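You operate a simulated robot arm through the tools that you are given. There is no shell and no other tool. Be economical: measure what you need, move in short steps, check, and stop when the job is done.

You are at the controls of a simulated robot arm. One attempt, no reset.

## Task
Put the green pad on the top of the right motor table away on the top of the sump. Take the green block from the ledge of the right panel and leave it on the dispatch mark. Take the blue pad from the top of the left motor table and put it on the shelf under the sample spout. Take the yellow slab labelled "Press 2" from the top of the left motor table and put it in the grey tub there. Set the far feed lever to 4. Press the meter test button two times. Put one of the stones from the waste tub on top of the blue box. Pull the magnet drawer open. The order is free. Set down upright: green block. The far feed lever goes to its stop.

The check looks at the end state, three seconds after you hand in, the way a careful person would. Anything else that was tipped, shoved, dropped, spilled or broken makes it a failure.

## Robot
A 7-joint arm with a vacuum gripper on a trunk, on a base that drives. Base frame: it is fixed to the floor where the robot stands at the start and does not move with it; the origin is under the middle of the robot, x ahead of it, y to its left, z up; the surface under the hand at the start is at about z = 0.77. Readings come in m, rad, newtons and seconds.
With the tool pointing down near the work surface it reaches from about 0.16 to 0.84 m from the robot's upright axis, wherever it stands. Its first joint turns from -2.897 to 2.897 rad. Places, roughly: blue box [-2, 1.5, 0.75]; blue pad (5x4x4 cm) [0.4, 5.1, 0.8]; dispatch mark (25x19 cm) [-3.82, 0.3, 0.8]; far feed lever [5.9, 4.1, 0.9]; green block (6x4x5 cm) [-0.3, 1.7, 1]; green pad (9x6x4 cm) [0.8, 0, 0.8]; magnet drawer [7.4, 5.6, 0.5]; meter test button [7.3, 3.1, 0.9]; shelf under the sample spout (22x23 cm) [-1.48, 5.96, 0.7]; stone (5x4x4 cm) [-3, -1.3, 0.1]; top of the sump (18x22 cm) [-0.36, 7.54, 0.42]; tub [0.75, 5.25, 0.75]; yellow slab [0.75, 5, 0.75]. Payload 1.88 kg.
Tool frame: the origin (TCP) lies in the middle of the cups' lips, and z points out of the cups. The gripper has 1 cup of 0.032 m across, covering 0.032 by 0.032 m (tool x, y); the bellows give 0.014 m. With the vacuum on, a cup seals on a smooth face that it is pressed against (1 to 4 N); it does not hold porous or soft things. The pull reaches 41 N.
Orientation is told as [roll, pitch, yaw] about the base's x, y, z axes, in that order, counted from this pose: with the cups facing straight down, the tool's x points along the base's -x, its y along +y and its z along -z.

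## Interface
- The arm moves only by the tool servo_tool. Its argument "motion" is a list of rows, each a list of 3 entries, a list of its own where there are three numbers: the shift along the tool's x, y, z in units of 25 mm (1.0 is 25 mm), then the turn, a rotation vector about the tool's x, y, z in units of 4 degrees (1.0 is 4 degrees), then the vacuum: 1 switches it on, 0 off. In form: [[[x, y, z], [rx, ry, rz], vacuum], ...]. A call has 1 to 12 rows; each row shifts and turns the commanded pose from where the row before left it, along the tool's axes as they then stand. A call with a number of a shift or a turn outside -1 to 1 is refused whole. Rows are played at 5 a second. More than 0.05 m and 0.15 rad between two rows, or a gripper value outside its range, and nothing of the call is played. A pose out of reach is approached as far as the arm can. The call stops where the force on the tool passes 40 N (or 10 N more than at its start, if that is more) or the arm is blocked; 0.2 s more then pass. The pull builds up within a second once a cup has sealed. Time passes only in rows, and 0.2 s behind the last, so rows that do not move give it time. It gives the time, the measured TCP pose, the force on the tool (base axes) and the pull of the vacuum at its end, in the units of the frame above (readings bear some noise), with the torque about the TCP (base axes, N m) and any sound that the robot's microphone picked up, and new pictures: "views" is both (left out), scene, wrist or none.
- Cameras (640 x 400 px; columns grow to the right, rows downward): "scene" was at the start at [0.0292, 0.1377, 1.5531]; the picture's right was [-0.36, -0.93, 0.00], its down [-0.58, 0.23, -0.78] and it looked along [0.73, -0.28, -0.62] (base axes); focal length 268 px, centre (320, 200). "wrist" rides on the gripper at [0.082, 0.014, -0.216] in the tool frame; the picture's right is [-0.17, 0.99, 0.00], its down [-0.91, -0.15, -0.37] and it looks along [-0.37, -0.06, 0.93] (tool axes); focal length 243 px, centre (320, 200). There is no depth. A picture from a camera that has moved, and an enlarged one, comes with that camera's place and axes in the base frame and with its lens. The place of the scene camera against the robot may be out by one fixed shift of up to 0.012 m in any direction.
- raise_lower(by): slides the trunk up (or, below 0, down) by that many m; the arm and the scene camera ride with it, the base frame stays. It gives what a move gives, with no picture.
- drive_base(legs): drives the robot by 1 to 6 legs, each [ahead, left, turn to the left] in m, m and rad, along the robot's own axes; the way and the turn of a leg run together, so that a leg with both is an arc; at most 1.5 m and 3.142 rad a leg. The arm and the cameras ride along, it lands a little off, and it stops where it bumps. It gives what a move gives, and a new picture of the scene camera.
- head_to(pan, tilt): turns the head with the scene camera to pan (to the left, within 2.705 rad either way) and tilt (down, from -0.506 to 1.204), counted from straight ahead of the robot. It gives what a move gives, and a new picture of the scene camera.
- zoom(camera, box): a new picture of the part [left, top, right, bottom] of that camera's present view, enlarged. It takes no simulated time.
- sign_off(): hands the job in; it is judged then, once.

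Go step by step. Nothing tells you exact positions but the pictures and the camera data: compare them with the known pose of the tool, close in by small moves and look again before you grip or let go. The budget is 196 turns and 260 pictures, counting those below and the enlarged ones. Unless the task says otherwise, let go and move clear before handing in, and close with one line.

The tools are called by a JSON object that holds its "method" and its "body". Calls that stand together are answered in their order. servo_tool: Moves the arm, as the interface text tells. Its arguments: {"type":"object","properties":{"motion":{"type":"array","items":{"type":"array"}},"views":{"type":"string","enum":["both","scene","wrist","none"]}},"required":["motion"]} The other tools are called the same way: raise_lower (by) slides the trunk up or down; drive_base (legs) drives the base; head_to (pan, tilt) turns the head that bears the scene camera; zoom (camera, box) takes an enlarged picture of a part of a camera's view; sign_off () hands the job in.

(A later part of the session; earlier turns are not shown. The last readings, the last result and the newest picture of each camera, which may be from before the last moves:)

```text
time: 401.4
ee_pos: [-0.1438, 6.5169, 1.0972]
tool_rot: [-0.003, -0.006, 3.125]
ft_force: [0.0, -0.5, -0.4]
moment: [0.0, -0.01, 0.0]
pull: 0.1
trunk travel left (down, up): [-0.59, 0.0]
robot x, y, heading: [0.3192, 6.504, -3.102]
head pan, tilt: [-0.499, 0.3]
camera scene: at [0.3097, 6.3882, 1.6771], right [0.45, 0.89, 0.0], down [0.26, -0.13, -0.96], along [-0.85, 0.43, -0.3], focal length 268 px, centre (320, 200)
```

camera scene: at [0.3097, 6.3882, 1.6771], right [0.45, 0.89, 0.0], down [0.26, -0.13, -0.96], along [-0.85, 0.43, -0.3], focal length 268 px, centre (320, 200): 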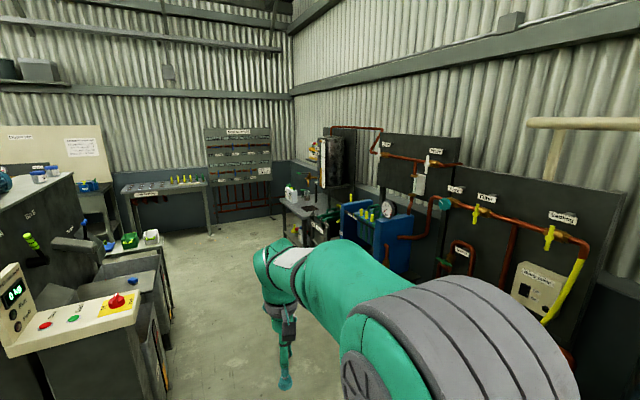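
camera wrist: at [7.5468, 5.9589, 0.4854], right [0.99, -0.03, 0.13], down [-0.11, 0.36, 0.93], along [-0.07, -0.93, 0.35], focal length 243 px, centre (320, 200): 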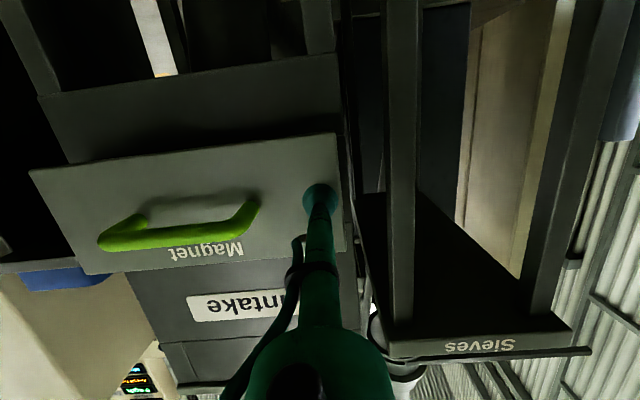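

{"method": "drive_base", "body": {"legs": [[0.6, 0, 0], [0, 0, 1.531], [1.5, 0, 0], [0.15, -0.15, 0]]}}

{"method": "head_to", "body": {"pan": 0, "tilt": 0.5}}

```text
time: 416.7
ee_pos: [-0.5057, 4.4023, 1.0984]
tool_rot: [-0.002, -0.007, -1.659]
ft_force: [-0.1, -0.3, 0.6]
moment: [0.03, 0.0, 0.03]
pull: 0.0
trunk travel left (down, up): [-0.59, 0.0]
robot x, y, heading: [-0.4622, 4.8631, -1.61]
head pan, tilt: [-0.499, 0.3]
camera scene: at [-0.3305, 4.8402, 1.6771], right [-0.86, 0.51, 0.0], down [0.15, 0.25, -0.96], along [-0.49, -0.82, -0.3], focal length 268 px, centre (320, 200)
```

scene: 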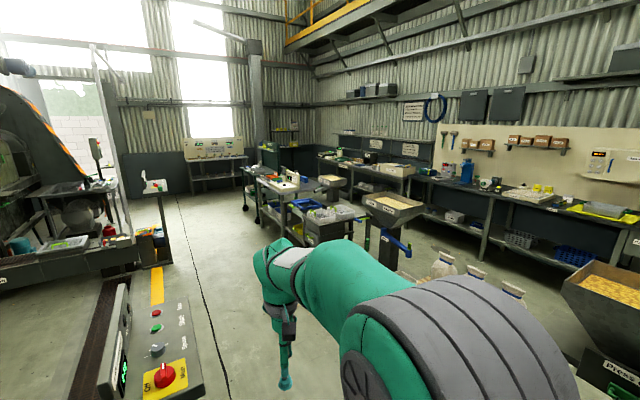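

```text
time: 417.7
ee_pos: [-0.5043, 4.4027, 1.0976]
tool_rot: [-0.001, -0.006, -1.658]
ft_force: [-0.9, 0.7, -0.6]
moment: [0.02, -0.03, 0.02]
pull: 0.0
trunk travel left (down, up): [-0.59, 0.0]
robot x, y, heading: [-0.4541, 4.8598, -1.601]
head pan, tilt: [0.0, 0.499]
camera scene: at [-0.286, 4.8299, 1.6587], right [-1.0, 0.04, 0.0], down [0.02, 0.48, -0.88], along [-0.03, -0.88, -0.48], focal length 268 px, centre (320, 200)
```

scene: 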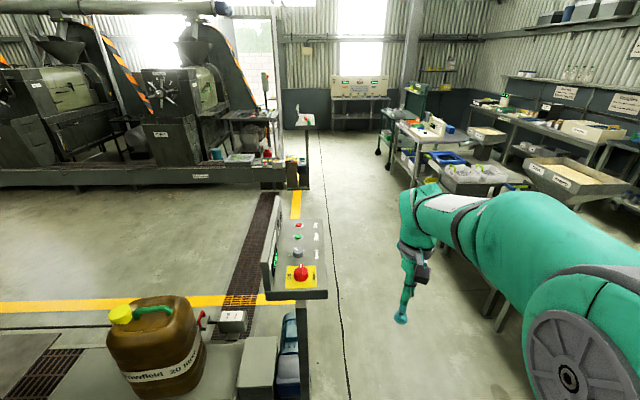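

{"method": "drive_base", "body": {"legs": [[0.4, -0.42, 0.03], [1.45, 0, 0], [0.3, 0, 0], [0, 0, 1.571]]}}

{"method": "head_to", "body": {"pan": 0, "tilt": 0.4}}

```text
time: 433.2
ee_pos: [-0.401, 2.7384, 1.0983]
tool_rot: [-0.002, -0.006, -0.003]
ft_force: [-0.2, -0.3, 0.2]
moment: [-0.01, 0.0, -0.02]
pull: 0.1
trunk travel left (down, up): [-0.59, 0.0]
robot x, y, heading: [-0.8619, 2.7454, 0.05]
head pan, tilt: [0.0, 0.499]
camera scene: at [-0.8292, 2.9168, 1.6587], right [0.05, -1.0, 0.0], down [-0.48, -0.02, -0.88], along [0.88, 0.04, -0.48], focal length 268 px, centre (320, 200)
```

scene: 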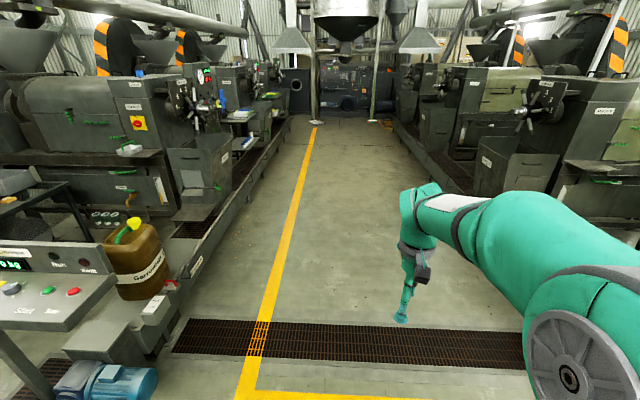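

```text
time: 433.9
ee_pos: [-0.3997, 2.738, 1.0991]
tool_rot: [0.0, -0.007, -0.004]
ft_force: [-1.0, 0.0, 0.0]
moment: [-0.03, 0.02, 0.01]
pull: 0.1
trunk travel left (down, up): [-0.59, 0.0]
robot x, y, heading: [-0.8664, 2.7463, 0.049]
head pan, tilt: [0.0, 0.4]
camera scene: at [-0.8276, 2.9169, 1.6678], right [0.05, -1.0, 0.0], down [-0.39, -0.02, -0.92], along [0.92, 0.04, -0.39], focal length 268 px, centre (320, 200)
```

scene: 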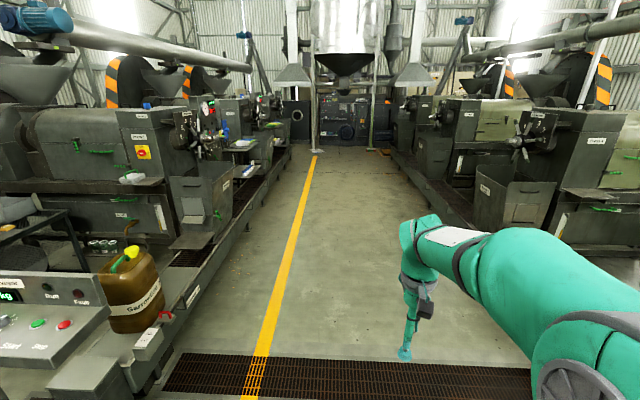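

{"method": "drive_base", "body": {"legs": [[1.5, 0, -0.05], [1.5, 0, 0], [1.5, 0, 0], [0.8, 0, 0]]}}

{"method": "head_to", "body": {"pan": 0.5, "tilt": 0.45}}

{"method": "head_to", "body": {"pan": 0, "tilt": 0.45}}

```text
time: 459.4
ee_pos: [4.9471, 2.8853, 1.098]
tool_rot: [-0.002, -0.005, -0.025]
ft_force: [-0.6, -0.8, -0.4]
moment: [-0.01, -0.01, 0.0]
pull: 0.1
trunk travel left (down, up): [-0.59, 0.0]
robot x, y, heading: [4.4883, 2.906, 0.025]
head pan, tilt: [0.0, 0.4]
camera scene: at [4.5235, 3.0747, 1.6678], right [0.03, -1.0, 0.0], down [-0.39, -0.01, -0.92], along [0.92, 0.02, -0.39], focal length 268 px, centre (320, 200)
```

scene: 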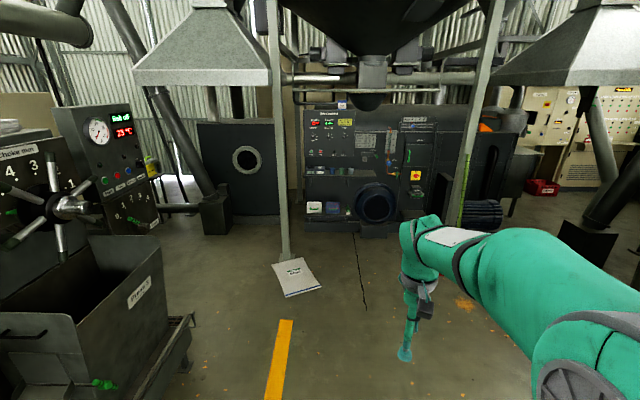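

```text
time: 460.4
ee_pos: [4.9472, 2.8864, 1.0973]
tool_rot: [-0.003, -0.007, -0.029]
ft_force: [1.1, 0.1, 0.1]
moment: [0.03, -0.02, -0.03]
pull: 0.0
trunk travel left (down, up): [-0.59, 0.0]
robot x, y, heading: [4.4822, 2.9057, 0.03]
head pan, tilt: [0.499, 0.45]
camera scene: at [4.5104, 3.1184, 1.6632], right [0.5, -0.87, 0.0], down [-0.38, -0.22, -0.9], along [0.78, 0.45, -0.44], focal length 268 px, centre (320, 200)
```

scene: 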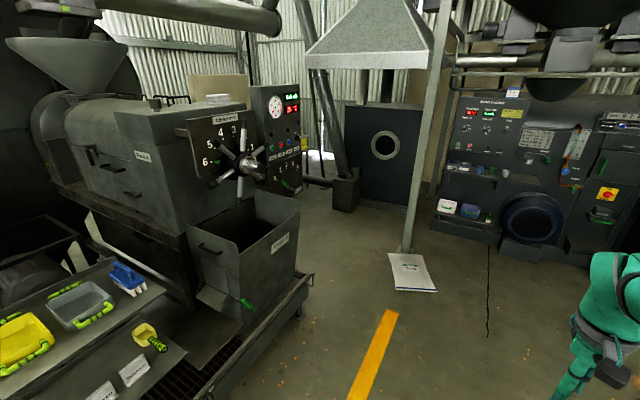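

```text
time: 461.3
ee_pos: [4.947, 2.8855, 1.099]
tool_rot: [-0.001, -0.007, -0.025]
ft_force: [-0.6, -0.5, -0.4]
moment: [0.0, 0.01, -0.01]
pull: 0.1
trunk travel left (down, up): [-0.59, 0.0]
robot x, y, heading: [4.4835, 2.9057, 0.025]
head pan, tilt: [0.0, 0.45]
camera scene: at [4.5226, 3.0748, 1.6632], right [0.03, -1.0, 0.0], down [-0.44, -0.01, -0.9], along [0.9, 0.02, -0.44], focal length 268 px, centre (320, 200)
```

scene: 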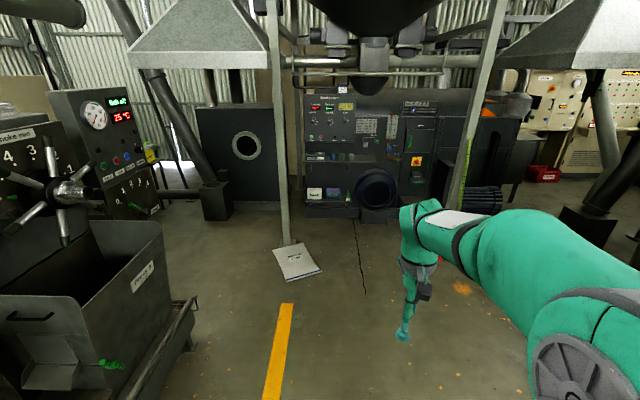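

{"method": "zoom", "body": {"camera": "scene", "box": [40, 70, 180, 230]}}

{"method": "zoom", "body": {"camera": "scene", "box": [290, 70, 470, 220]}}

```text
2.50 times, centred on (110, 150) of scene
camera zoom: at [4.5226, 3.0748, 1.6632], right [0.03, -1.0, 0.0], down [-0.44, -0.01, -0.9], along [0.9, 0.02, -0.44], focal length 669 px, centre (845, 325)
```

zoom: 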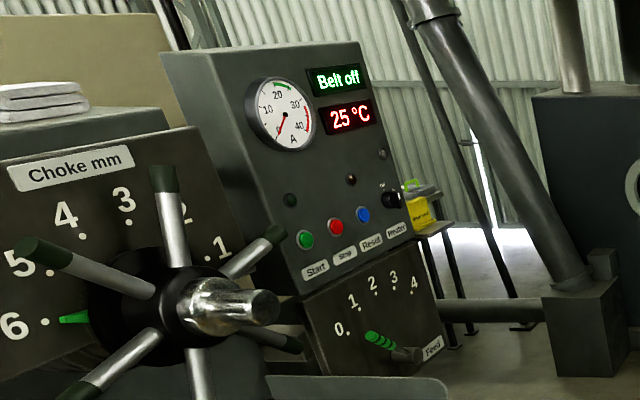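

```text
2.67 times, centred on (380, 145) of scene
camera zoom: at [4.5226, 3.0748, 1.6632], right [0.03, -1.0, 0.0], down [-0.44, -0.01, -0.9], along [0.9, 0.02, -0.44], focal length 713 px, centre (160, 347)
```

zoom: 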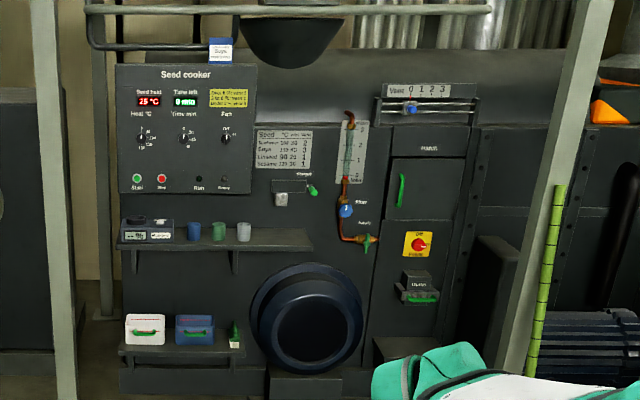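

The far feed lever (0–4 dial, green handle, now near 0) sits at about (5.9, 4.15, 0.9), and the meter is on the cooker shelf ahead. I drive in front of the lever first.

{"method": "drive_base", "body": {"legs": [[1.22, 0.2, 0], [0, 0, 1.546]]}}

{"method": "head_to", "body": {"pan": -0.15, "tilt": 0.5}}

{"method": "zoom", "body": {"camera": "scene", "box": [200, 100, 480, 320]}}

```text
time: 471.3
ee_pos: [5.7354, 3.5899, 1.0969]
tool_rot: [-0.001, -0.008, 1.503]
ft_force: [-0.1, -0.5, -0.5]
moment: [0.01, 0.0, -0.01]
pull: 0.0
trunk travel left (down, up): [-0.59, 0.0]
robot x, y, heading: [5.6969, 3.1278, 1.558]
head pan, tilt: [0.0, 0.45]
camera scene: at [5.5435, 3.1698, 1.6632], right [1.0, -0.01, 0.0], down [-0.01, -0.44, -0.9], along [0.01, 0.9, -0.44], focal length 268 px, centre (320, 200)
```

scene: 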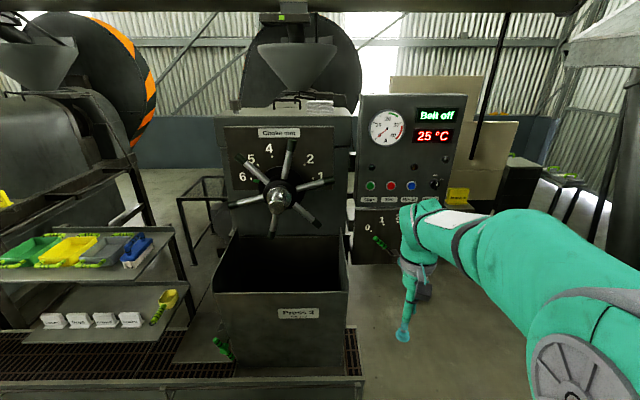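

```text
time: 472.0
ee_pos: [5.7354, 3.59, 1.099]
tool_rot: [-0.002, -0.008, 1.505]
ft_force: [-1.2, -0.1, -0.4]
moment: [-0.03, 0.0, 0.03]
pull: 0.0
trunk travel left (down, up): [-0.59, 0.0]
robot x, y, heading: [5.7028, 3.1285, 1.561]
head pan, tilt: [-0.15, 0.499]
camera scene: at [5.5571, 3.1676, 1.6587], right [0.99, -0.16, 0.0], down [-0.08, -0.47, -0.88], along [0.14, 0.87, -0.48], focal length 268 px, centre (320, 200)
```

scene: 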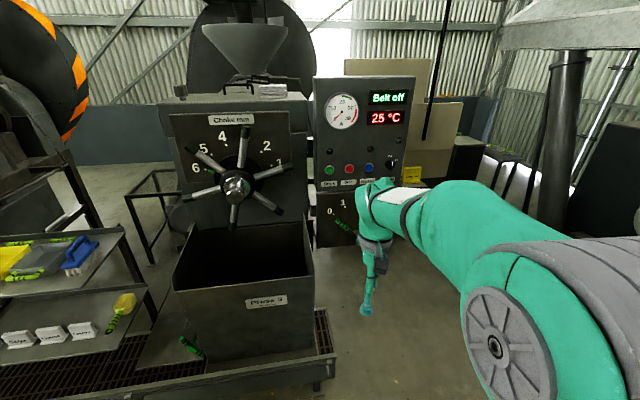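

```text
1.82 times, centred on (340, 210) of scene
camera zoom: at [5.5571, 3.1676, 1.6587], right [0.99, -0.16, 0.0], down [-0.08, -0.47, -0.88], along [0.14, 0.87, -0.48], focal length 486 px, centre (284, 182)
```

zoom: 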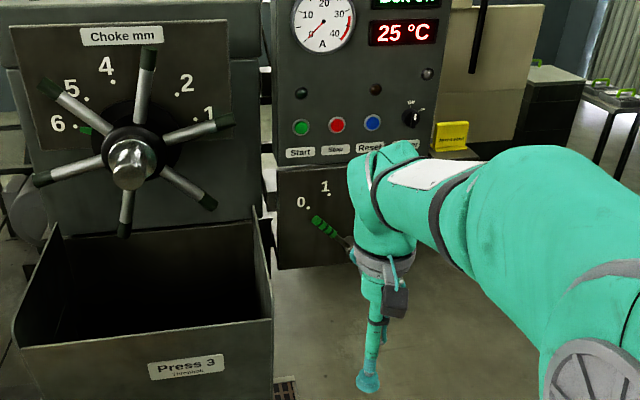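

{"method": "servo_tool", "body": {"motion": [[[0, -1, 0], [0, 0, 0], 0], [[0, -1, 0], [0, 0, 0], 0], [[0, -1, 0], [0, 0, 0], 0], [[0, -1, 0], [0, 0, 0], 0], [[0, -1, 0], [0, 0, 0], 0], [[0, -1, 0], [0, 0, 0], 0], [[0, -1, 0], [0, 0, 0], 0], [[0, -1, 0], [0, 0, 0], 0], [[0, -1, 0], [0, 0, 0], 0], [[0, -1, 0], [0, 0, 0], 0]], "views": "wrist"}}

{"method": "zoom", "body": {"camera": "scene", "box": [290, 130, 450, 270]}}

```text
time: 474.2
ee_pos: [5.9853, 3.5744, 1.0983]
tool_rot: [-0.001, -0.007, 1.504]
ft_force: [0.7, -0.6, 0.0]
moment: [0.01, -0.01, -0.01]
pull: 0.1
trunk travel left (down, up): [-0.59, 0.0]
robot x, y, heading: [5.6965, 3.1334, 1.555]
head pan, tilt: [-0.15, 0.499]
camera wrist: at [5.9648, 3.4917, 1.3134], right [-0.97, 0.23, 0.0], down [0.21, 0.9, 0.38], along [0.09, 0.37, -0.92], focal length 243 px, centre (320, 200)
```

wrist: 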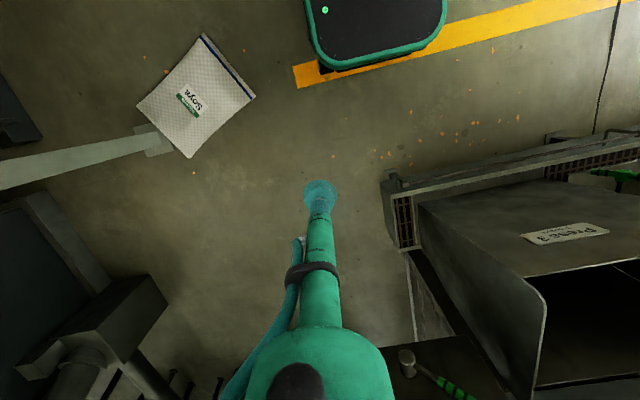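

```text
2.86 times, centred on (370, 200) of scene
camera zoom: at [5.5573, 3.1677, 1.6587], right [0.99, -0.16, 0.0], down [-0.08, -0.47, -0.88], along [0.14, 0.87, -0.48], focal length 764 px, centre (177, 200)
```

zoom: 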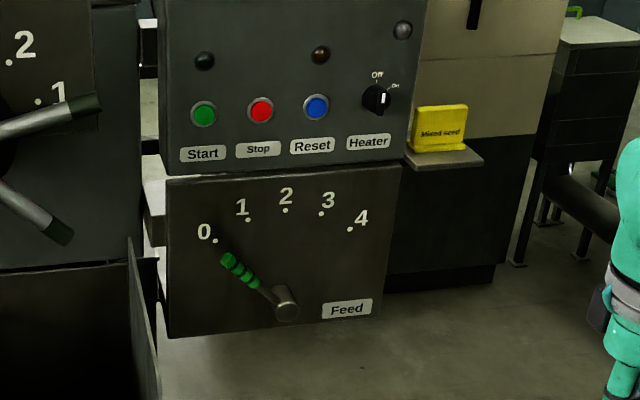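

Lever is at 0, pivot about (5.89, 4.13, 0.91); it must swing clockwise to the stop at 4. I move closer and tilt the tool 45° forward to push it with the tube.

{"method": "drive_base", "body": {"legs": [[0.15, 0, 0]]}}

{"method": "servo_tool", "body": {"motion": [[[0, 1, 0], [0, -1, 0], 0], [[0, 1, 0], [0, -1, 0], 0], [[0, 1, 0], [0, -1, 0], 0], [[0, 1, 0], [0, -1, 0], 0], [[0, 1, 0], [0, -1, 0], 0], [[0, 1, 0], [0, -1, 0], 0], [[0, 1, 0], [0, -1, 0], 0], [[0, 1, 0], [0, -1, 0], 0], [[0, 0, 0], [0, -1, 0], 0], [[0, 0, 0], [0, -1, 0], 0], [[0, 0, 0], [0, -1, 0], 0]], "views": "both"}}

```text
time: 475.5
ee_pos: [5.9868, 3.7215, 1.0985]
tool_rot: [-0.001, -0.007, 1.503]
ft_force: [-0.1, -0.5, -0.6]
moment: [-0.03, 0.03, 0.04]
pull: 0.0
trunk travel left (down, up): [-0.59, 0.0]
robot x, y, heading: [5.6994, 3.2767, 1.557]
head pan, tilt: [-0.15, 0.499]
camera scene: at [5.5595, 3.3152, 1.6587], right [0.99, -0.17, 0.0], down [-0.08, -0.47, -0.88], along [0.15, 0.87, -0.48], focal length 268 px, centre (320, 200)
```

scene: 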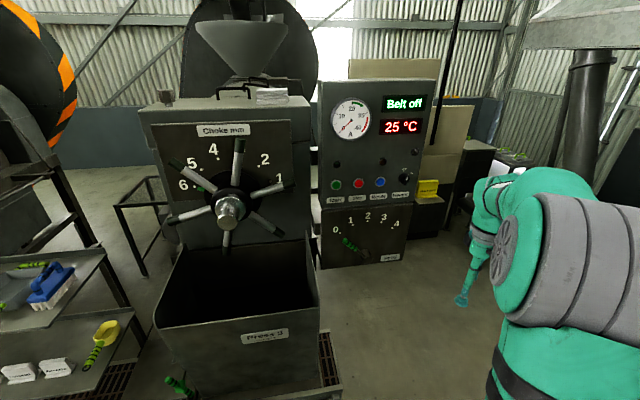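

```text
time: 477.9
ee_pos: [5.7739, 3.7171, 1.0167]
tool_rot: [0.07, -0.544, 1.476]
ft_force: [-0.6, -0.4, 0.9]
moment: [-0.05, -0.05, -0.02]
pull: 0.0
trunk travel left (down, up): [-0.59, 0.0]
robot x, y, heading: [5.7027, 3.2788, 1.55]
head pan, tilt: [-0.15, 0.499]
stopped in row 11: the arm was blocked; the commanded pose is now the measured one
camera scene: at [5.5596, 3.3152, 1.6615], right [0.99, -0.17, 0.0], down [-0.08, -0.47, -0.88], along [0.15, 0.87, -0.48], focal length 268 px, centre (320, 200)
camera wrist: at [5.758, 3.5346, 1.1592], right [-0.97, 0.2, 0.15], down [0.24, 0.58, 0.78], along [0.07, 0.79, -0.61], focal length 243 px, centre (320, 200)
```

scene: 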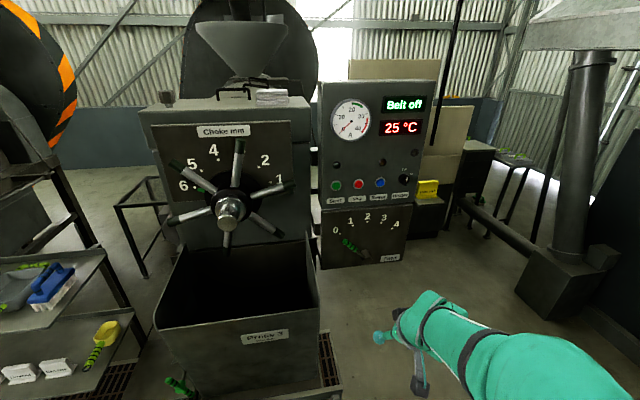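
wrist: 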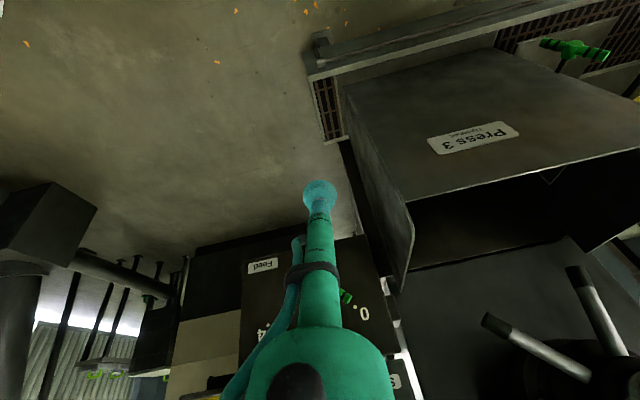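

{"method": "servo_tool", "body": {"motion": [[[-0.86, 0, 0.52], [0, 0, 0], 0], [[-0.86, 0, 0.52], [0, 0, 0], 0], [[-0.86, 0, 0.52], [0, 0, 0], 0], [[-0.86, 0, 0.52], [0, 0, 0], 0], [[-0.86, 0, 0.52], [0, 0, 0], 0], [[-0.86, 0, 0.52], [0.5, 0, 0], 0], [[-0.86, 0, 0.52], [0.5, 0, 0], 0], [[-0.86, 0, 0.52], [0, 0, 0], 0]], "views": "scene"}}

```text
time: 479.7
ee_pos: [5.7871, 3.9197, 1.0238]
tool_rot: [-0.006, -0.563, 1.48]
ft_force: [0.4, 0.1, 0.3]
moment: [-0.01, -0.02, 0.0]
pull: 0.0
trunk travel left (down, up): [-0.59, 0.0]
robot x, y, heading: [5.7015, 3.2773, 1.559]
head pan, tilt: [-0.15, 0.499]
camera scene: at [5.5594, 3.3149, 1.6587], right [0.99, -0.17, 0.0], down [-0.08, -0.47, -0.88], along [0.15, 0.87, -0.48], focal length 268 px, centre (320, 200)
```

scene: 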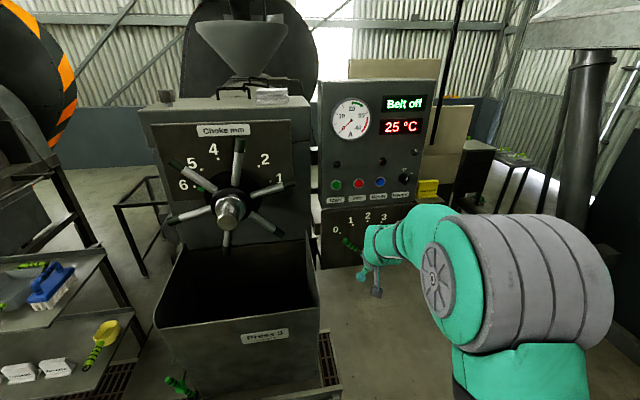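

{"method": "servo_tool", "body": {"motion": [[[0, 0, 0], [0, -1, 0], 0], [[0, 0, 0], [0, -1, 0], 0], [[0, 0, 0], [0, -1, 0], 0], [[0, 0, 0], [0, -1, 0], 0]], "views": "wrist"}}

{"method": "zoom", "body": {"camera": "scene", "box": [310, 190, 430, 290]}}

```text
time: 480.7
ee_pos: [5.787, 3.9171, 1.0186]
tool_rot: [-0.002, -0.827, 1.481]
ft_force: [-0.2, -0.4, 0.5]
moment: [0.01, 0.04, 0.03]
pull: 0.1
trunk travel left (down, up): [-0.59, 0.0]
robot x, y, heading: [5.7026, 3.2818, 1.555]
head pan, tilt: [-0.15, 0.499]
camera wrist: at [5.7521, 3.7042, 1.1046], right [-0.97, 0.2, 0.12], down [0.18, 0.33, 0.93], along [0.15, 0.92, -0.36], focal length 243 px, centre (320, 200)
```

wrist: 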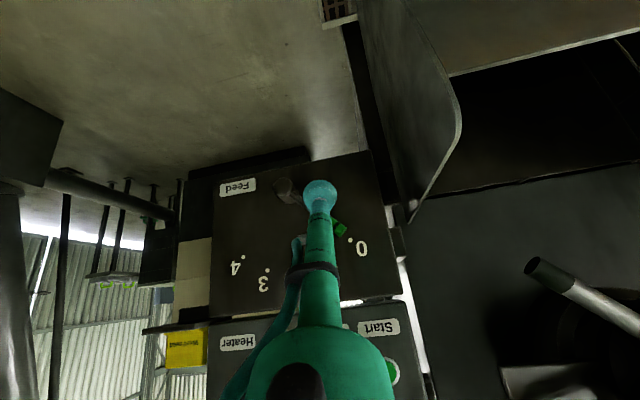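

```text
4.00 times, centred on (370, 240) of scene
camera zoom: at [5.5593, 3.3139, 1.6613], right [0.99, -0.17, 0.0], down [-0.08, -0.47, -0.88], along [0.15, 0.87, -0.48], focal length 1070 px, centre (120, 40)
```

zoom: 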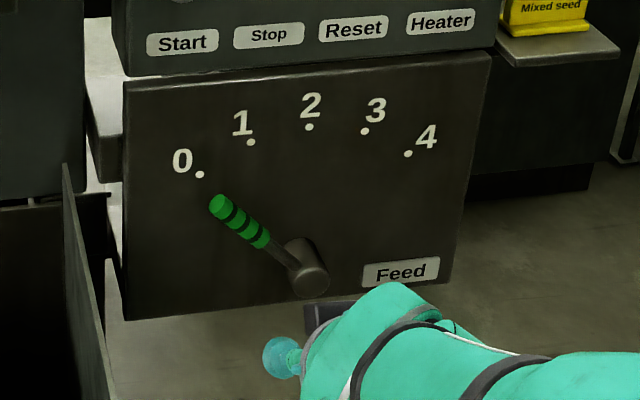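

{"method": "zoom", "body": {"camera": "wrist", "box": [200, 130, 420, 310]}}

```text
2.22 times, centred on (310, 220) of wrist
camera zoom: at [5.7521, 3.7042, 1.1046], right [-0.97, 0.2, 0.12], down [0.18, 0.33, 0.93], along [0.15, 0.92, -0.36], focal length 539 px, centre (342, 156)
```

zoom: 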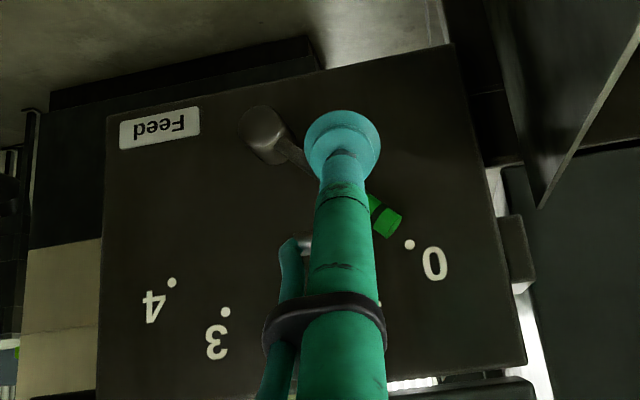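

{"method": "servo_tool", "body": {"motion": [[[-0.107, 0.02, 0.935], [0, 0, 0], 0], [[-0.107, 0.02, 0.935], [0, 0, 0], 0], [[-0.107, 0.02, 0.935], [0, 0, 0], 0], [[-0.107, 0.02, 0.935], [0, 0, 0], 0], [[-0.107, 0.02, 0.935], [0, 0, 0], 0], [[-0.107, 0.02, 0.935], [0, 0, 0], 0], [[-0.107, 0.02, 0.935], [0, 0, 0], 0], [[0, 0, 0], [0, 0, 0], 0]], "views": "both"}}

```text
time: 482.5
ee_pos: [5.795, 4.0548, 0.9298]
tool_rot: [-0.006, -0.84, 1.484]
ft_force: [0.3, 0.4, 0.1]
moment: [0.0, 0.0, 0.01]
pull: 0.0
trunk travel left (down, up): [-0.59, 0.0]
robot x, y, heading: [5.7009, 3.2781, 1.554]
head pan, tilt: [-0.15, 0.499]
camera scene: at [5.5594, 3.3151, 1.6587], right [0.99, -0.17, 0.0], down [-0.08, -0.47, -0.88], along [0.15, 0.87, -0.48], focal length 268 px, centre (320, 200)
camera wrist: at [5.7609, 3.841, 1.013], right [-0.97, 0.2, 0.12], down [0.18, 0.32, 0.93], along [0.15, 0.93, -0.34], focal length 243 px, centre (320, 200)
```

scene: 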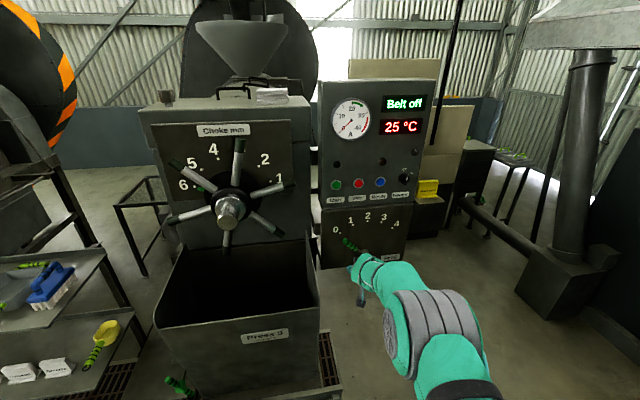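
wrist: 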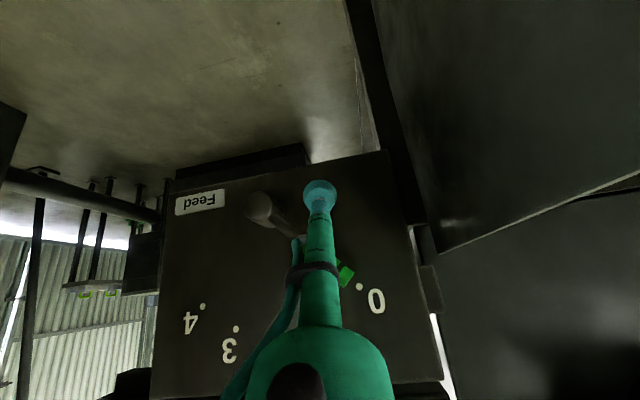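

{"method": "servo_tool", "body": {"motion": [[[-0.1, 0.3, 0.4], [0, 0, 0], 0], [[-0.61, 0.1, 0.84], [0, 0, 0], 0], [[-0.61, 0.1, 0.84], [0, 0, 0], 0], [[-0.61, 0.1, 0.84], [0, 0, 0], 0], [[-0.61, 0.1, 0.84], [0, 0, 0], 0], [[0, 0, 0], [0, 0, 0], 0]], "views": "both"}}

```text
time: 483.9
ee_pos: [5.7858, 4.1679, 0.9132]
tool_rot: [-0.004, -0.842, 1.485]
ft_force: [0.0, -1.2, -0.6]
moment: [0.02, 0.0, 0.03]
pull: 0.1
trunk travel left (down, up): [-0.59, 0.0]
robot x, y, heading: [5.7041, 3.2796, 1.558]
head pan, tilt: [-0.15, 0.499]
camera scene: at [5.5594, 3.3151, 1.6587], right [0.99, -0.17, 0.0], down [-0.08, -0.47, -0.88], along [0.15, 0.87, -0.48], focal length 268 px, centre (320, 200)
camera wrist: at [5.7522, 3.9536, 0.9957], right [-0.97, 0.2, 0.12], down [0.18, 0.32, 0.93], along [0.15, 0.93, -0.34], focal length 243 px, centre (320, 200)
```

scene: 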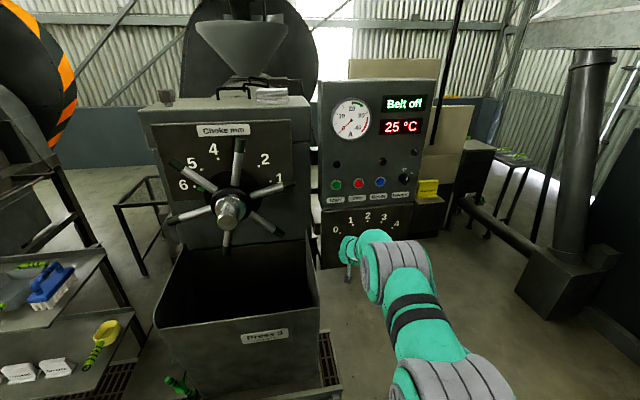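
wrist: 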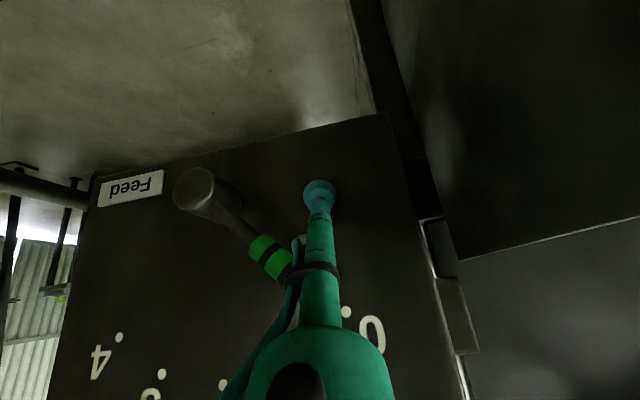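

{"method": "servo_tool", "body": {"motion": [[[-0.9, -0.81, -0.72], [0, 0, 0], 0], [[-0.56, -0.57, -0.43], [0, 0, 0], 0], [[-0.46, -0.7, -0.33], [0, 0, 0], 0], [[-0.35, -0.8, -0.22], [0, 0, 0], 0], [[0, 0, 0], [0, 0, 0], 0]], "views": "both"}}

```text
time: 485.1
ee_pos: [5.8606, 4.1664, 0.9868]
tool_rot: [-0.005, -0.844, 1.483]
ft_force: [0.2, 0.0, -0.9]
moment: [-0.02, 0.01, 0.01]
pull: 0.0
trunk travel left (down, up): [-0.59, 0.0]
robot x, y, heading: [5.7016, 3.2747, 1.554]
head pan, tilt: [-0.15, 0.499]
camera scene: at [5.5597, 3.3148, 1.6587], right [0.99, -0.17, 0.0], down [-0.08, -0.47, -0.88], along [0.15, 0.87, -0.48], focal length 268 px, centre (320, 200)
camera wrist: at [5.8266, 3.9528, 1.0683], right [-0.97, 0.2, 0.12], down [0.18, 0.31, 0.93], along [0.15, 0.93, -0.34], focal length 243 px, centre (320, 200)
```

scene: 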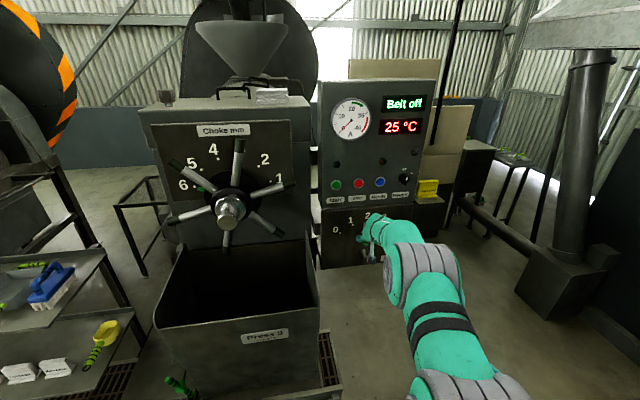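
wrist: 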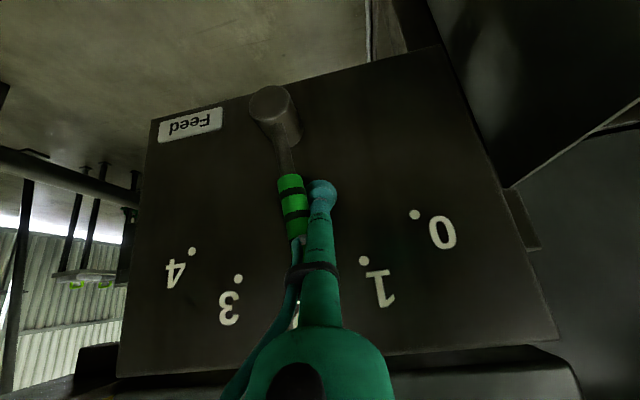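

The lever is following, now near 2. Continue along the arc to the stop.

{"method": "servo_tool", "body": {"motion": [[[-0.23, -0.87, -0.1], [0, 0, 0], 0], [[-0.09, -0.9, 0.02], [0, 0, 0], 0], [[0.06, -0.89, 0.15], [0, 0, 0], 0], [[0, 0, 0], [0, 0, 0], 0]], "views": "wrist"}}

```text
time: 486.1
ee_pos: [5.9267, 4.1654, 0.9908]
tool_rot: [-0.005, -0.84, 1.483]
ft_force: [0.3, -0.4, 0.4]
moment: [-0.02, 0.05, -0.02]
pull: 0.0
trunk travel left (down, up): [-0.59, 0.0]
robot x, y, heading: [5.6974, 3.2772, 1.552]
head pan, tilt: [-0.15, 0.499]
camera wrist: at [5.893, 3.9521, 1.0734], right [-0.97, 0.2, 0.12], down [0.18, 0.31, 0.93], along [0.15, 0.93, -0.34], focal length 243 px, centre (320, 200)
```

wrist: 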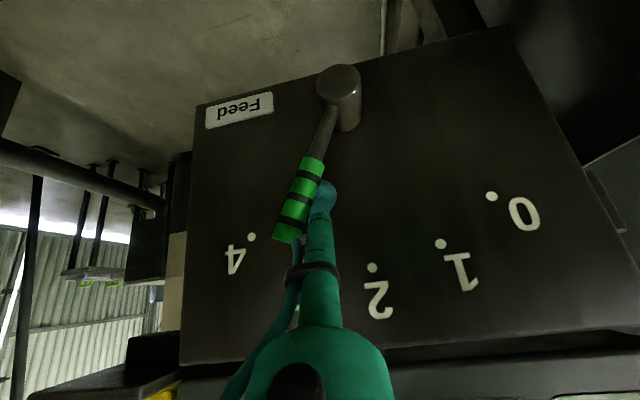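

{"method": "servo_tool", "body": {"motion": [[[0.13, -0.63, 0.19], [0, 0, 0], 0], [[0.13, -0.4, 0.165], [0, 0, 0], 0], [[0.1, -0.25, 0.12], [0, 0, 0], 0], [[0, 0, 0], [0, 0, 0], 0]], "views": "wrist"}}

```text
time: 487.1
ee_pos: [5.9588, 4.1662, 0.9749]
tool_rot: [-0.006, -0.839, 1.483]
ft_force: [-1.7, 0.9, 1.0]
moment: [-0.02, -0.03, -0.06]
pull: 0.1
trunk travel left (down, up): [-0.59, 0.0]
robot x, y, heading: [5.6982, 3.2738, 1.556]
head pan, tilt: [-0.15, 0.499]
camera wrist: at [5.9251, 3.9515, 1.0574], right [-0.97, 0.2, 0.12], down [0.18, 0.31, 0.93], along [0.15, 0.93, -0.34], focal length 243 px, centre (320, 200)
```

wrist: 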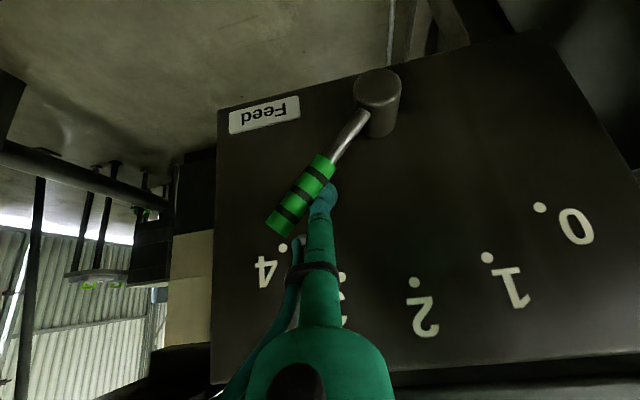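

{"method": "servo_tool", "body": {"motion": [[[0.15, -0.33, 0.17], [0, 0, 0], 0], [[0.15, -0.3, 0.17], [0, 0, 0], 0], [[0, 0, 0], [0, 0, 0], 0]], "views": "wrist"}}

```text
time: 487.7
ee_pos: [5.9601, 4.1717, 0.9711]
tool_rot: [0.002, -0.85, 1.49]
ft_force: [-7.6, 1.6, 3.6]
moment: [-0.1, -0.1, -0.16]
pull: 0.2
trunk travel left (down, up): [-0.59, 0.0]
robot x, y, heading: [5.7, 3.2785, 1.558]
head pan, tilt: [-0.15, 0.499]
stopped in row 3: the force on the tool passed its limit at 44 N (the readings are from after the stop); the commanded pose is now the measured one
camera wrist: at [5.9299, 3.9566, 1.0524], right [-0.97, 0.19, 0.13], down [0.18, 0.31, 0.93], along [0.14, 0.93, -0.34], focal length 243 px, centre (320, 200)
```

wrist: 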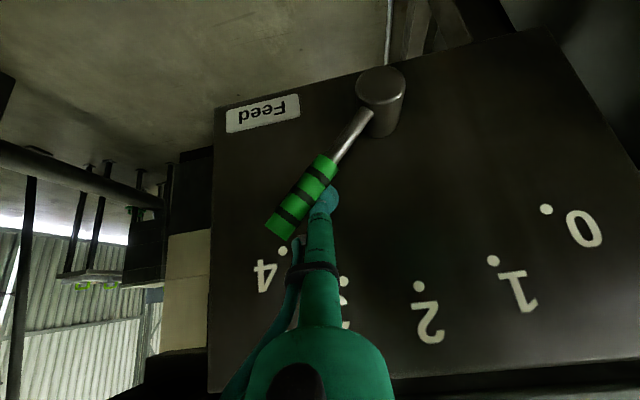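

The stop is reached (44 N). I back away from the lever.

{"method": "servo_tool", "body": {"motion": [[[0, 0.6, 0], [0, 0, 0], 0], [[0, 0.5, 0], [0, 0, 0], 0], [[0.85, 0, -1], [0, 0, 0], 0], [[0.85, 0, -1], [0, 0, 0], 0], [[0.85, 0, -1], [0, 0, 0], 0], [[0.85, 0, -1], [0, 0, 0], 0], [[0.85, 0, -1], [0, 0, 0], 0], [[0.85, 0, -1], [0, 0, 0], 0]], "views": "wrist"}}

{"method": "zoom", "body": {"camera": "scene", "box": [310, 180, 450, 290]}}

```text
time: 489.5
ee_pos: [5.9194, 3.9745, 0.9726]
tool_rot: [0.003, -0.846, 1.491]
ft_force: [0.3, 0.7, -0.1]
moment: [-0.01, 0.02, 0.03]
pull: 0.1
trunk travel left (down, up): [-0.59, 0.0]
robot x, y, heading: [5.6985, 3.2756, 1.557]
head pan, tilt: [-0.15, 0.499]
camera wrist: at [5.8887, 3.7597, 1.0549], right [-0.97, 0.19, 0.12], down [0.18, 0.31, 0.93], along [0.14, 0.93, -0.34], focal length 243 px, centre (320, 200)
```

wrist: 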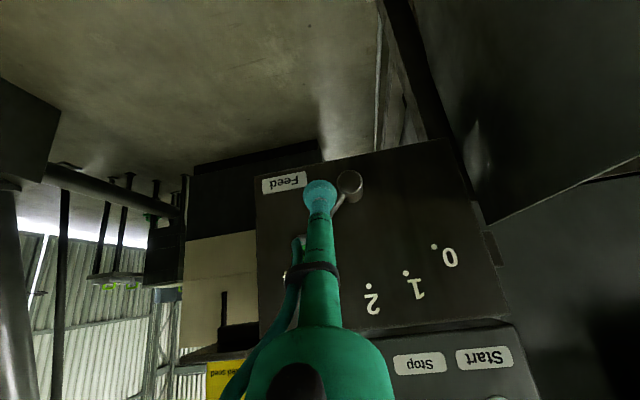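

```text
3.64 times, centred on (380, 235) of scene
camera zoom: at [5.5587, 3.3144, 1.6587], right [0.99, -0.16, 0.0], down [-0.08, -0.47, -0.88], along [0.14, 0.87, -0.48], focal length 973 px, centre (102, 73)
```

zoom: 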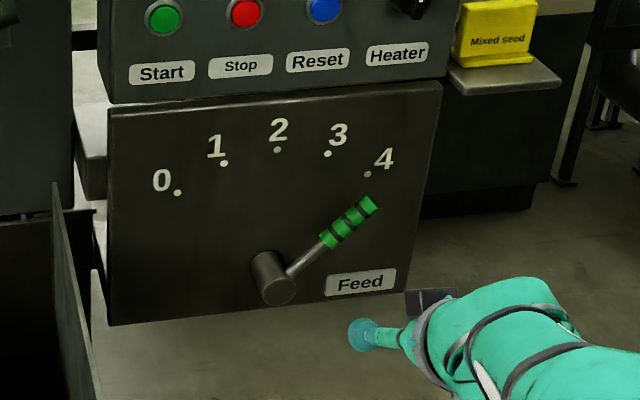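

Lever is at 4. Next restore the vertical tool, retract and go to the meter.

{"method": "servo_tool", "body": {"motion": [[[0, 0, 0], [0, 1, 0], 0], [[0, 0, 0], [0, 1, 0], 0], [[0, 0, 0], [0, 1, 0], 0], [[0, 0, 0], [0, 1, 0], 0], [[0, 0, 0], [0, 1, 0], 0], [[0, 0, 0], [0, 1, 0], 0], [[0, 0, 0], [0, 1, 0], 0], [[0, 0, 0], [0, 1, 0], 0], [[0, 0, 0], [0, 1, 0], 0], [[0, 0, 0], [0, 1, 0], 0], [[0, 0, 0], [0, 1, 0], 0], [[0, 0, 0], [0, 1, 0], 0]], "views": "none"}}

{"method": "servo_tool", "body": {"motion": [[[1, 0.7, -0.4], [0, 0, 0], 0], [[1, 0.7, -0.4], [0, 0, 0], 0], [[1, 0.7, -0.4], [0, 0, 0], 0], [[1, 0.7, -0.4], [0, 0, 0], 0], [[1, 0.7, -0.4], [0, 0, 0], 0], [[1, 0.7, -0.4], [0, 0, 0], 0], [[1, 0.7, -0.4], [0, 0, 0], 0], [[1, 0.7, -0.4], [0, 0, 0], 0], [[1, 0.7, 0], [0, 0, 0], 0]], "views": "none"}}

```text
time: 492.1
ee_pos: [5.9208, 3.9763, 0.9739]
tool_rot: [0.001, -0.005, 1.487]
ft_force: [0.5, 0.0, 0.5]
moment: [-0.01, -0.01, 0.0]
pull: 0.1
trunk travel left (down, up): [-0.59, 0.0]
robot x, y, heading: [5.6976, 3.2754, 1.56]
head pan, tilt: [-0.15, 0.499]
```

```text
time: 494.1
ee_pos: [5.7419, 3.7629, 1.0507]
tool_rot: [0.002, -0.009, 1.489]
ft_force: [-1.0, 0.0, -0.4]
moment: [-0.01, -0.01, -0.01]
pull: 0.0
trunk travel left (down, up): [-0.59, 0.0]
robot x, y, heading: [5.7045, 3.277, 1.555]
head pan, tilt: [-0.15, 0.499]
```

{"method": "drive_base", "body": {"legs": [[0, 0, -1.555], [0.3, -0.65, 0], [0.2, 0, 0]]}}

{"method": "head_to", "body": {"pan": 0.3, "tilt": 0.6}}

{"method": "zoom", "body": {"camera": "scene", "box": [240, 80, 400, 200]}}

```text
time: 503.1
ee_pos: [6.6806, 2.5835, 1.0518]
tool_rot: [0.002, -0.008, -0.053]
ft_force: [0.7, -0.2, 0.6]
moment: [-0.01, 0.03, -0.02]
pull: 0.1
trunk travel left (down, up): [-0.59, 0.0]
robot x, y, heading: [6.1911, 2.6154, 0.016]
head pan, tilt: [-0.15, 0.499]
camera scene: at [6.2312, 2.7696, 1.6587], right [-0.14, -0.99, 0.0], down [-0.47, 0.06, -0.88], along [0.87, -0.12, -0.48], focal length 268 px, centre (320, 200)
```

scene: 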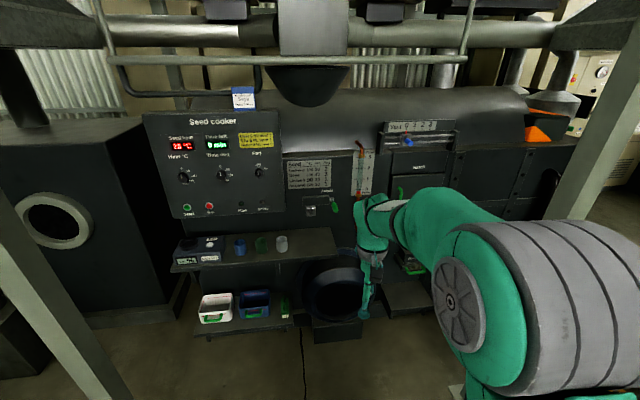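

```text
time: 504.0
ee_pos: [6.6807, 2.5838, 1.0514]
tool_rot: [0.001, -0.007, -0.054]
ft_force: [-0.2, 0.5, 0.4]
moment: [-0.01, 0.0, -0.03]
pull: 0.1
trunk travel left (down, up): [-0.59, 0.0]
robot x, y, heading: [6.1945, 2.6124, 0.012]
head pan, tilt: [0.3, 0.6]
camera scene: at [6.2248, 2.8092, 1.6496], right [0.31, -0.95, 0.0], down [-0.54, -0.17, -0.83], along [0.79, 0.25, -0.56], focal length 268 px, centre (320, 200)
```

scene: 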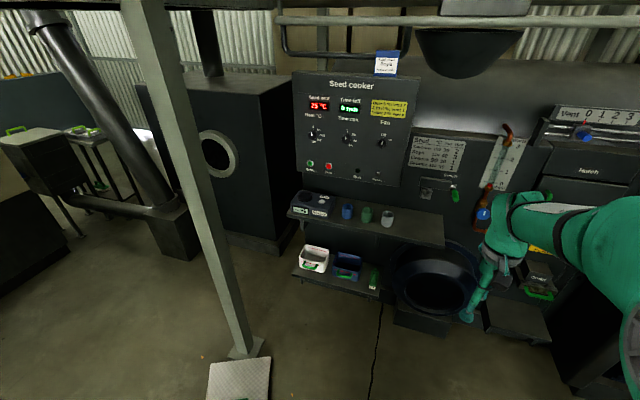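

```text
3.33 times, centred on (320, 140) of scene
camera zoom: at [6.2248, 2.8092, 1.6496], right [0.31, -0.95, 0.0], down [-0.54, -0.17, -0.83], along [0.79, 0.25, -0.56], focal length 892 px, centre (320, 400)
```

zoom: 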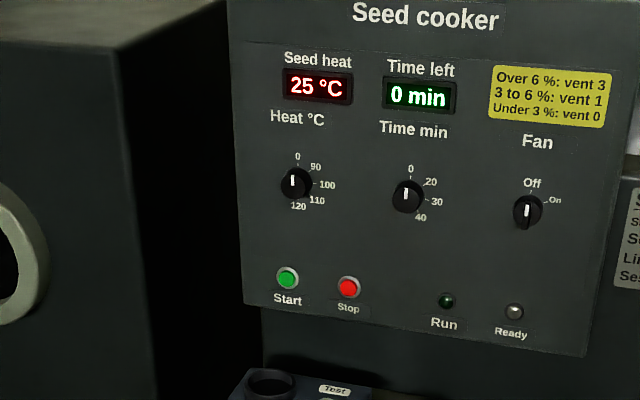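

{"method": "zoom", "body": {"camera": "scene", "box": [270, 170, 460, 300]}}

{"method": "zoom", "body": {"camera": "scene", "box": [280, 180, 350, 230]}}

```text
3.08 times, centred on (365, 235) of scene
camera zoom: at [6.2248, 2.8092, 1.6496], right [0.31, -0.95, 0.0], down [-0.54, -0.17, -0.83], along [0.79, 0.25, -0.56], focal length 823 px, centre (182, 92)
```

zoom: 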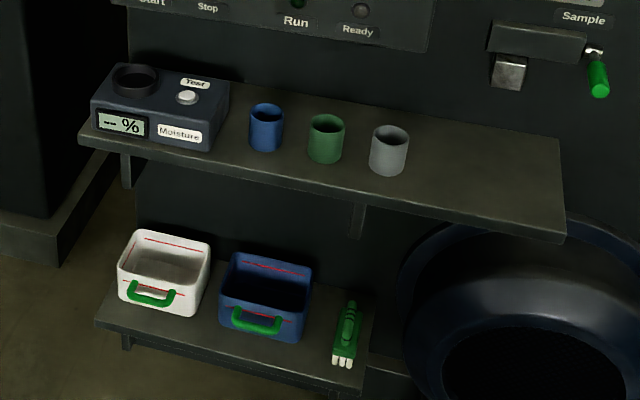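

```text
8.00 times, centred on (315, 205) of scene
camera zoom: at [6.2248, 2.8092, 1.6496], right [0.31, -0.95, 0.0], down [-0.54, -0.17, -0.83], along [0.79, 0.25, -0.56], focal length 2140 px, centre (360, 160)
```

zoom: 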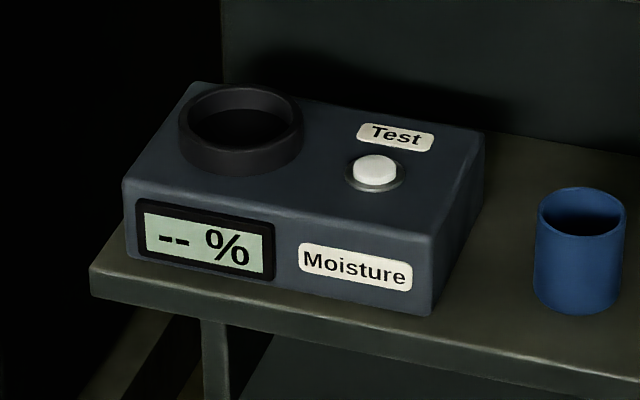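

The white Test button on the moisture meter is at about (7.30, 3.14, 0.88). I retract a little and move the base to (6.67, 2.65), clear of the bag and silo leg.

{"method": "servo_tool", "body": {"motion": [[[1, 1, 0], [0, 0, 0], 0], [[1, 1, 0], [0, 0, 0], 0], [[1, 1, 0], [0, 0, 0], 0], [[1, 1, 0], [0, 0, 0], 0], [[0, 1, 0], [0, 0, 0], 0], [[0, 1, 0], [0, 0, 0], 0]], "views": "none"}}

{"method": "drive_base", "body": {"legs": [[0.46, 0.02, -0.012]]}}

{"method": "head_to", "body": {"pan": 0.75, "tilt": 0.75}}

{"method": "zoom", "body": {"camera": "wrist", "box": [0, 0, 640, 400]}}

```text
time: 505.4
ee_pos: [6.5889, 2.7419, 1.0504]
tool_rot: [0.002, -0.007, -0.054]
ft_force: [-0.4, -1.0, 0.5]
moment: [0.02, 0.01, 0.0]
pull: 0.1
trunk travel left (down, up): [-0.59, 0.0]
robot x, y, heading: [6.1939, 2.6111, 0.015]
head pan, tilt: [0.3, 0.6]
```

```text
time: 508.1
ee_pos: [7.0393, 2.7611, 1.0521]
tool_rot: [0.001, -0.006, -0.063]
ft_force: [-0.1, -0.8, 0.7]
moment: [0.0, 0.0, 0.0]
pull: 0.1
trunk travel left (down, up): [-0.59, 0.0]
robot x, y, heading: [6.6473, 2.6398, 0.005]
head pan, tilt: [0.3, 0.6]
camera scene: at [6.6749, 2.8333, 1.6496], right [0.3, -0.95, 0.0], down [-0.54, -0.17, -0.83], along [0.79, 0.25, -0.56], focal length 268 px, centre (320, 200)
```

scene: 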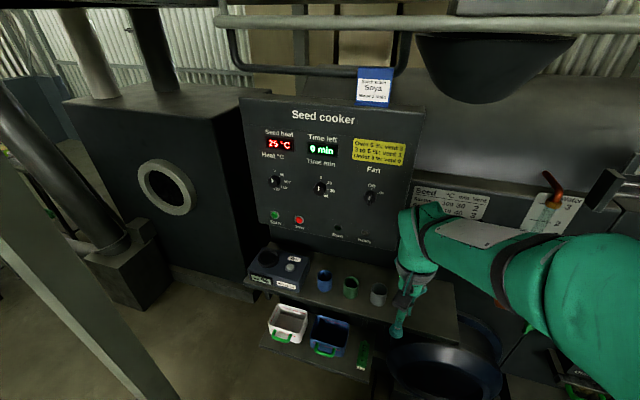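

```text
time: 509.0
ee_pos: [7.0379, 2.7626, 1.0511]
tool_rot: [0.001, -0.007, -0.063]
ft_force: [0.2, -0.1, -0.5]
moment: [0.0, 0.0, 0.02]
pull: 0.0
trunk travel left (down, up): [-0.59, 0.0]
robot x, y, heading: [6.6457, 2.6345, 0.003]
head pan, tilt: [0.75, 0.75]
camera scene: at [6.6508, 2.8635, 1.6368], right [0.68, -0.73, 0.0], down [-0.5, -0.47, -0.73], along [0.53, 0.5, -0.68], focal length 268 px, centre (320, 200)
```

scene: 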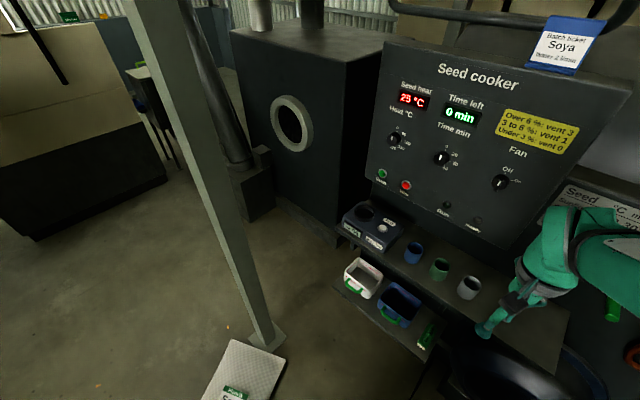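

```text
1.00 times, centred on (320, 200) of wrist (not enlarged: the box is as wide or as high as the picture)
camera zoom: at [6.9558, 2.781, 1.2657], right [0.23, 0.97, 0.0], down [0.9, -0.21, 0.38], along [0.37, -0.08, -0.92], focal length 243 px, centre (320, 200)
```

zoom: 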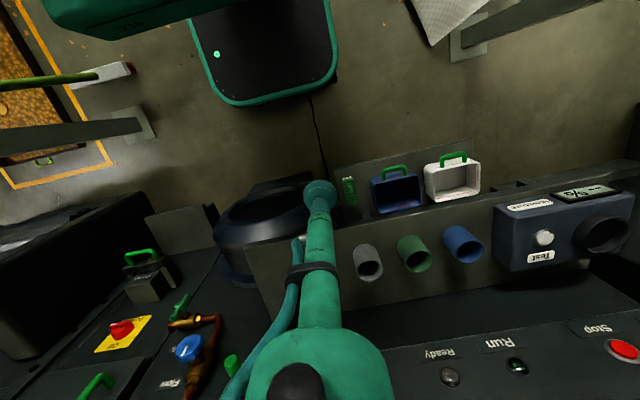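

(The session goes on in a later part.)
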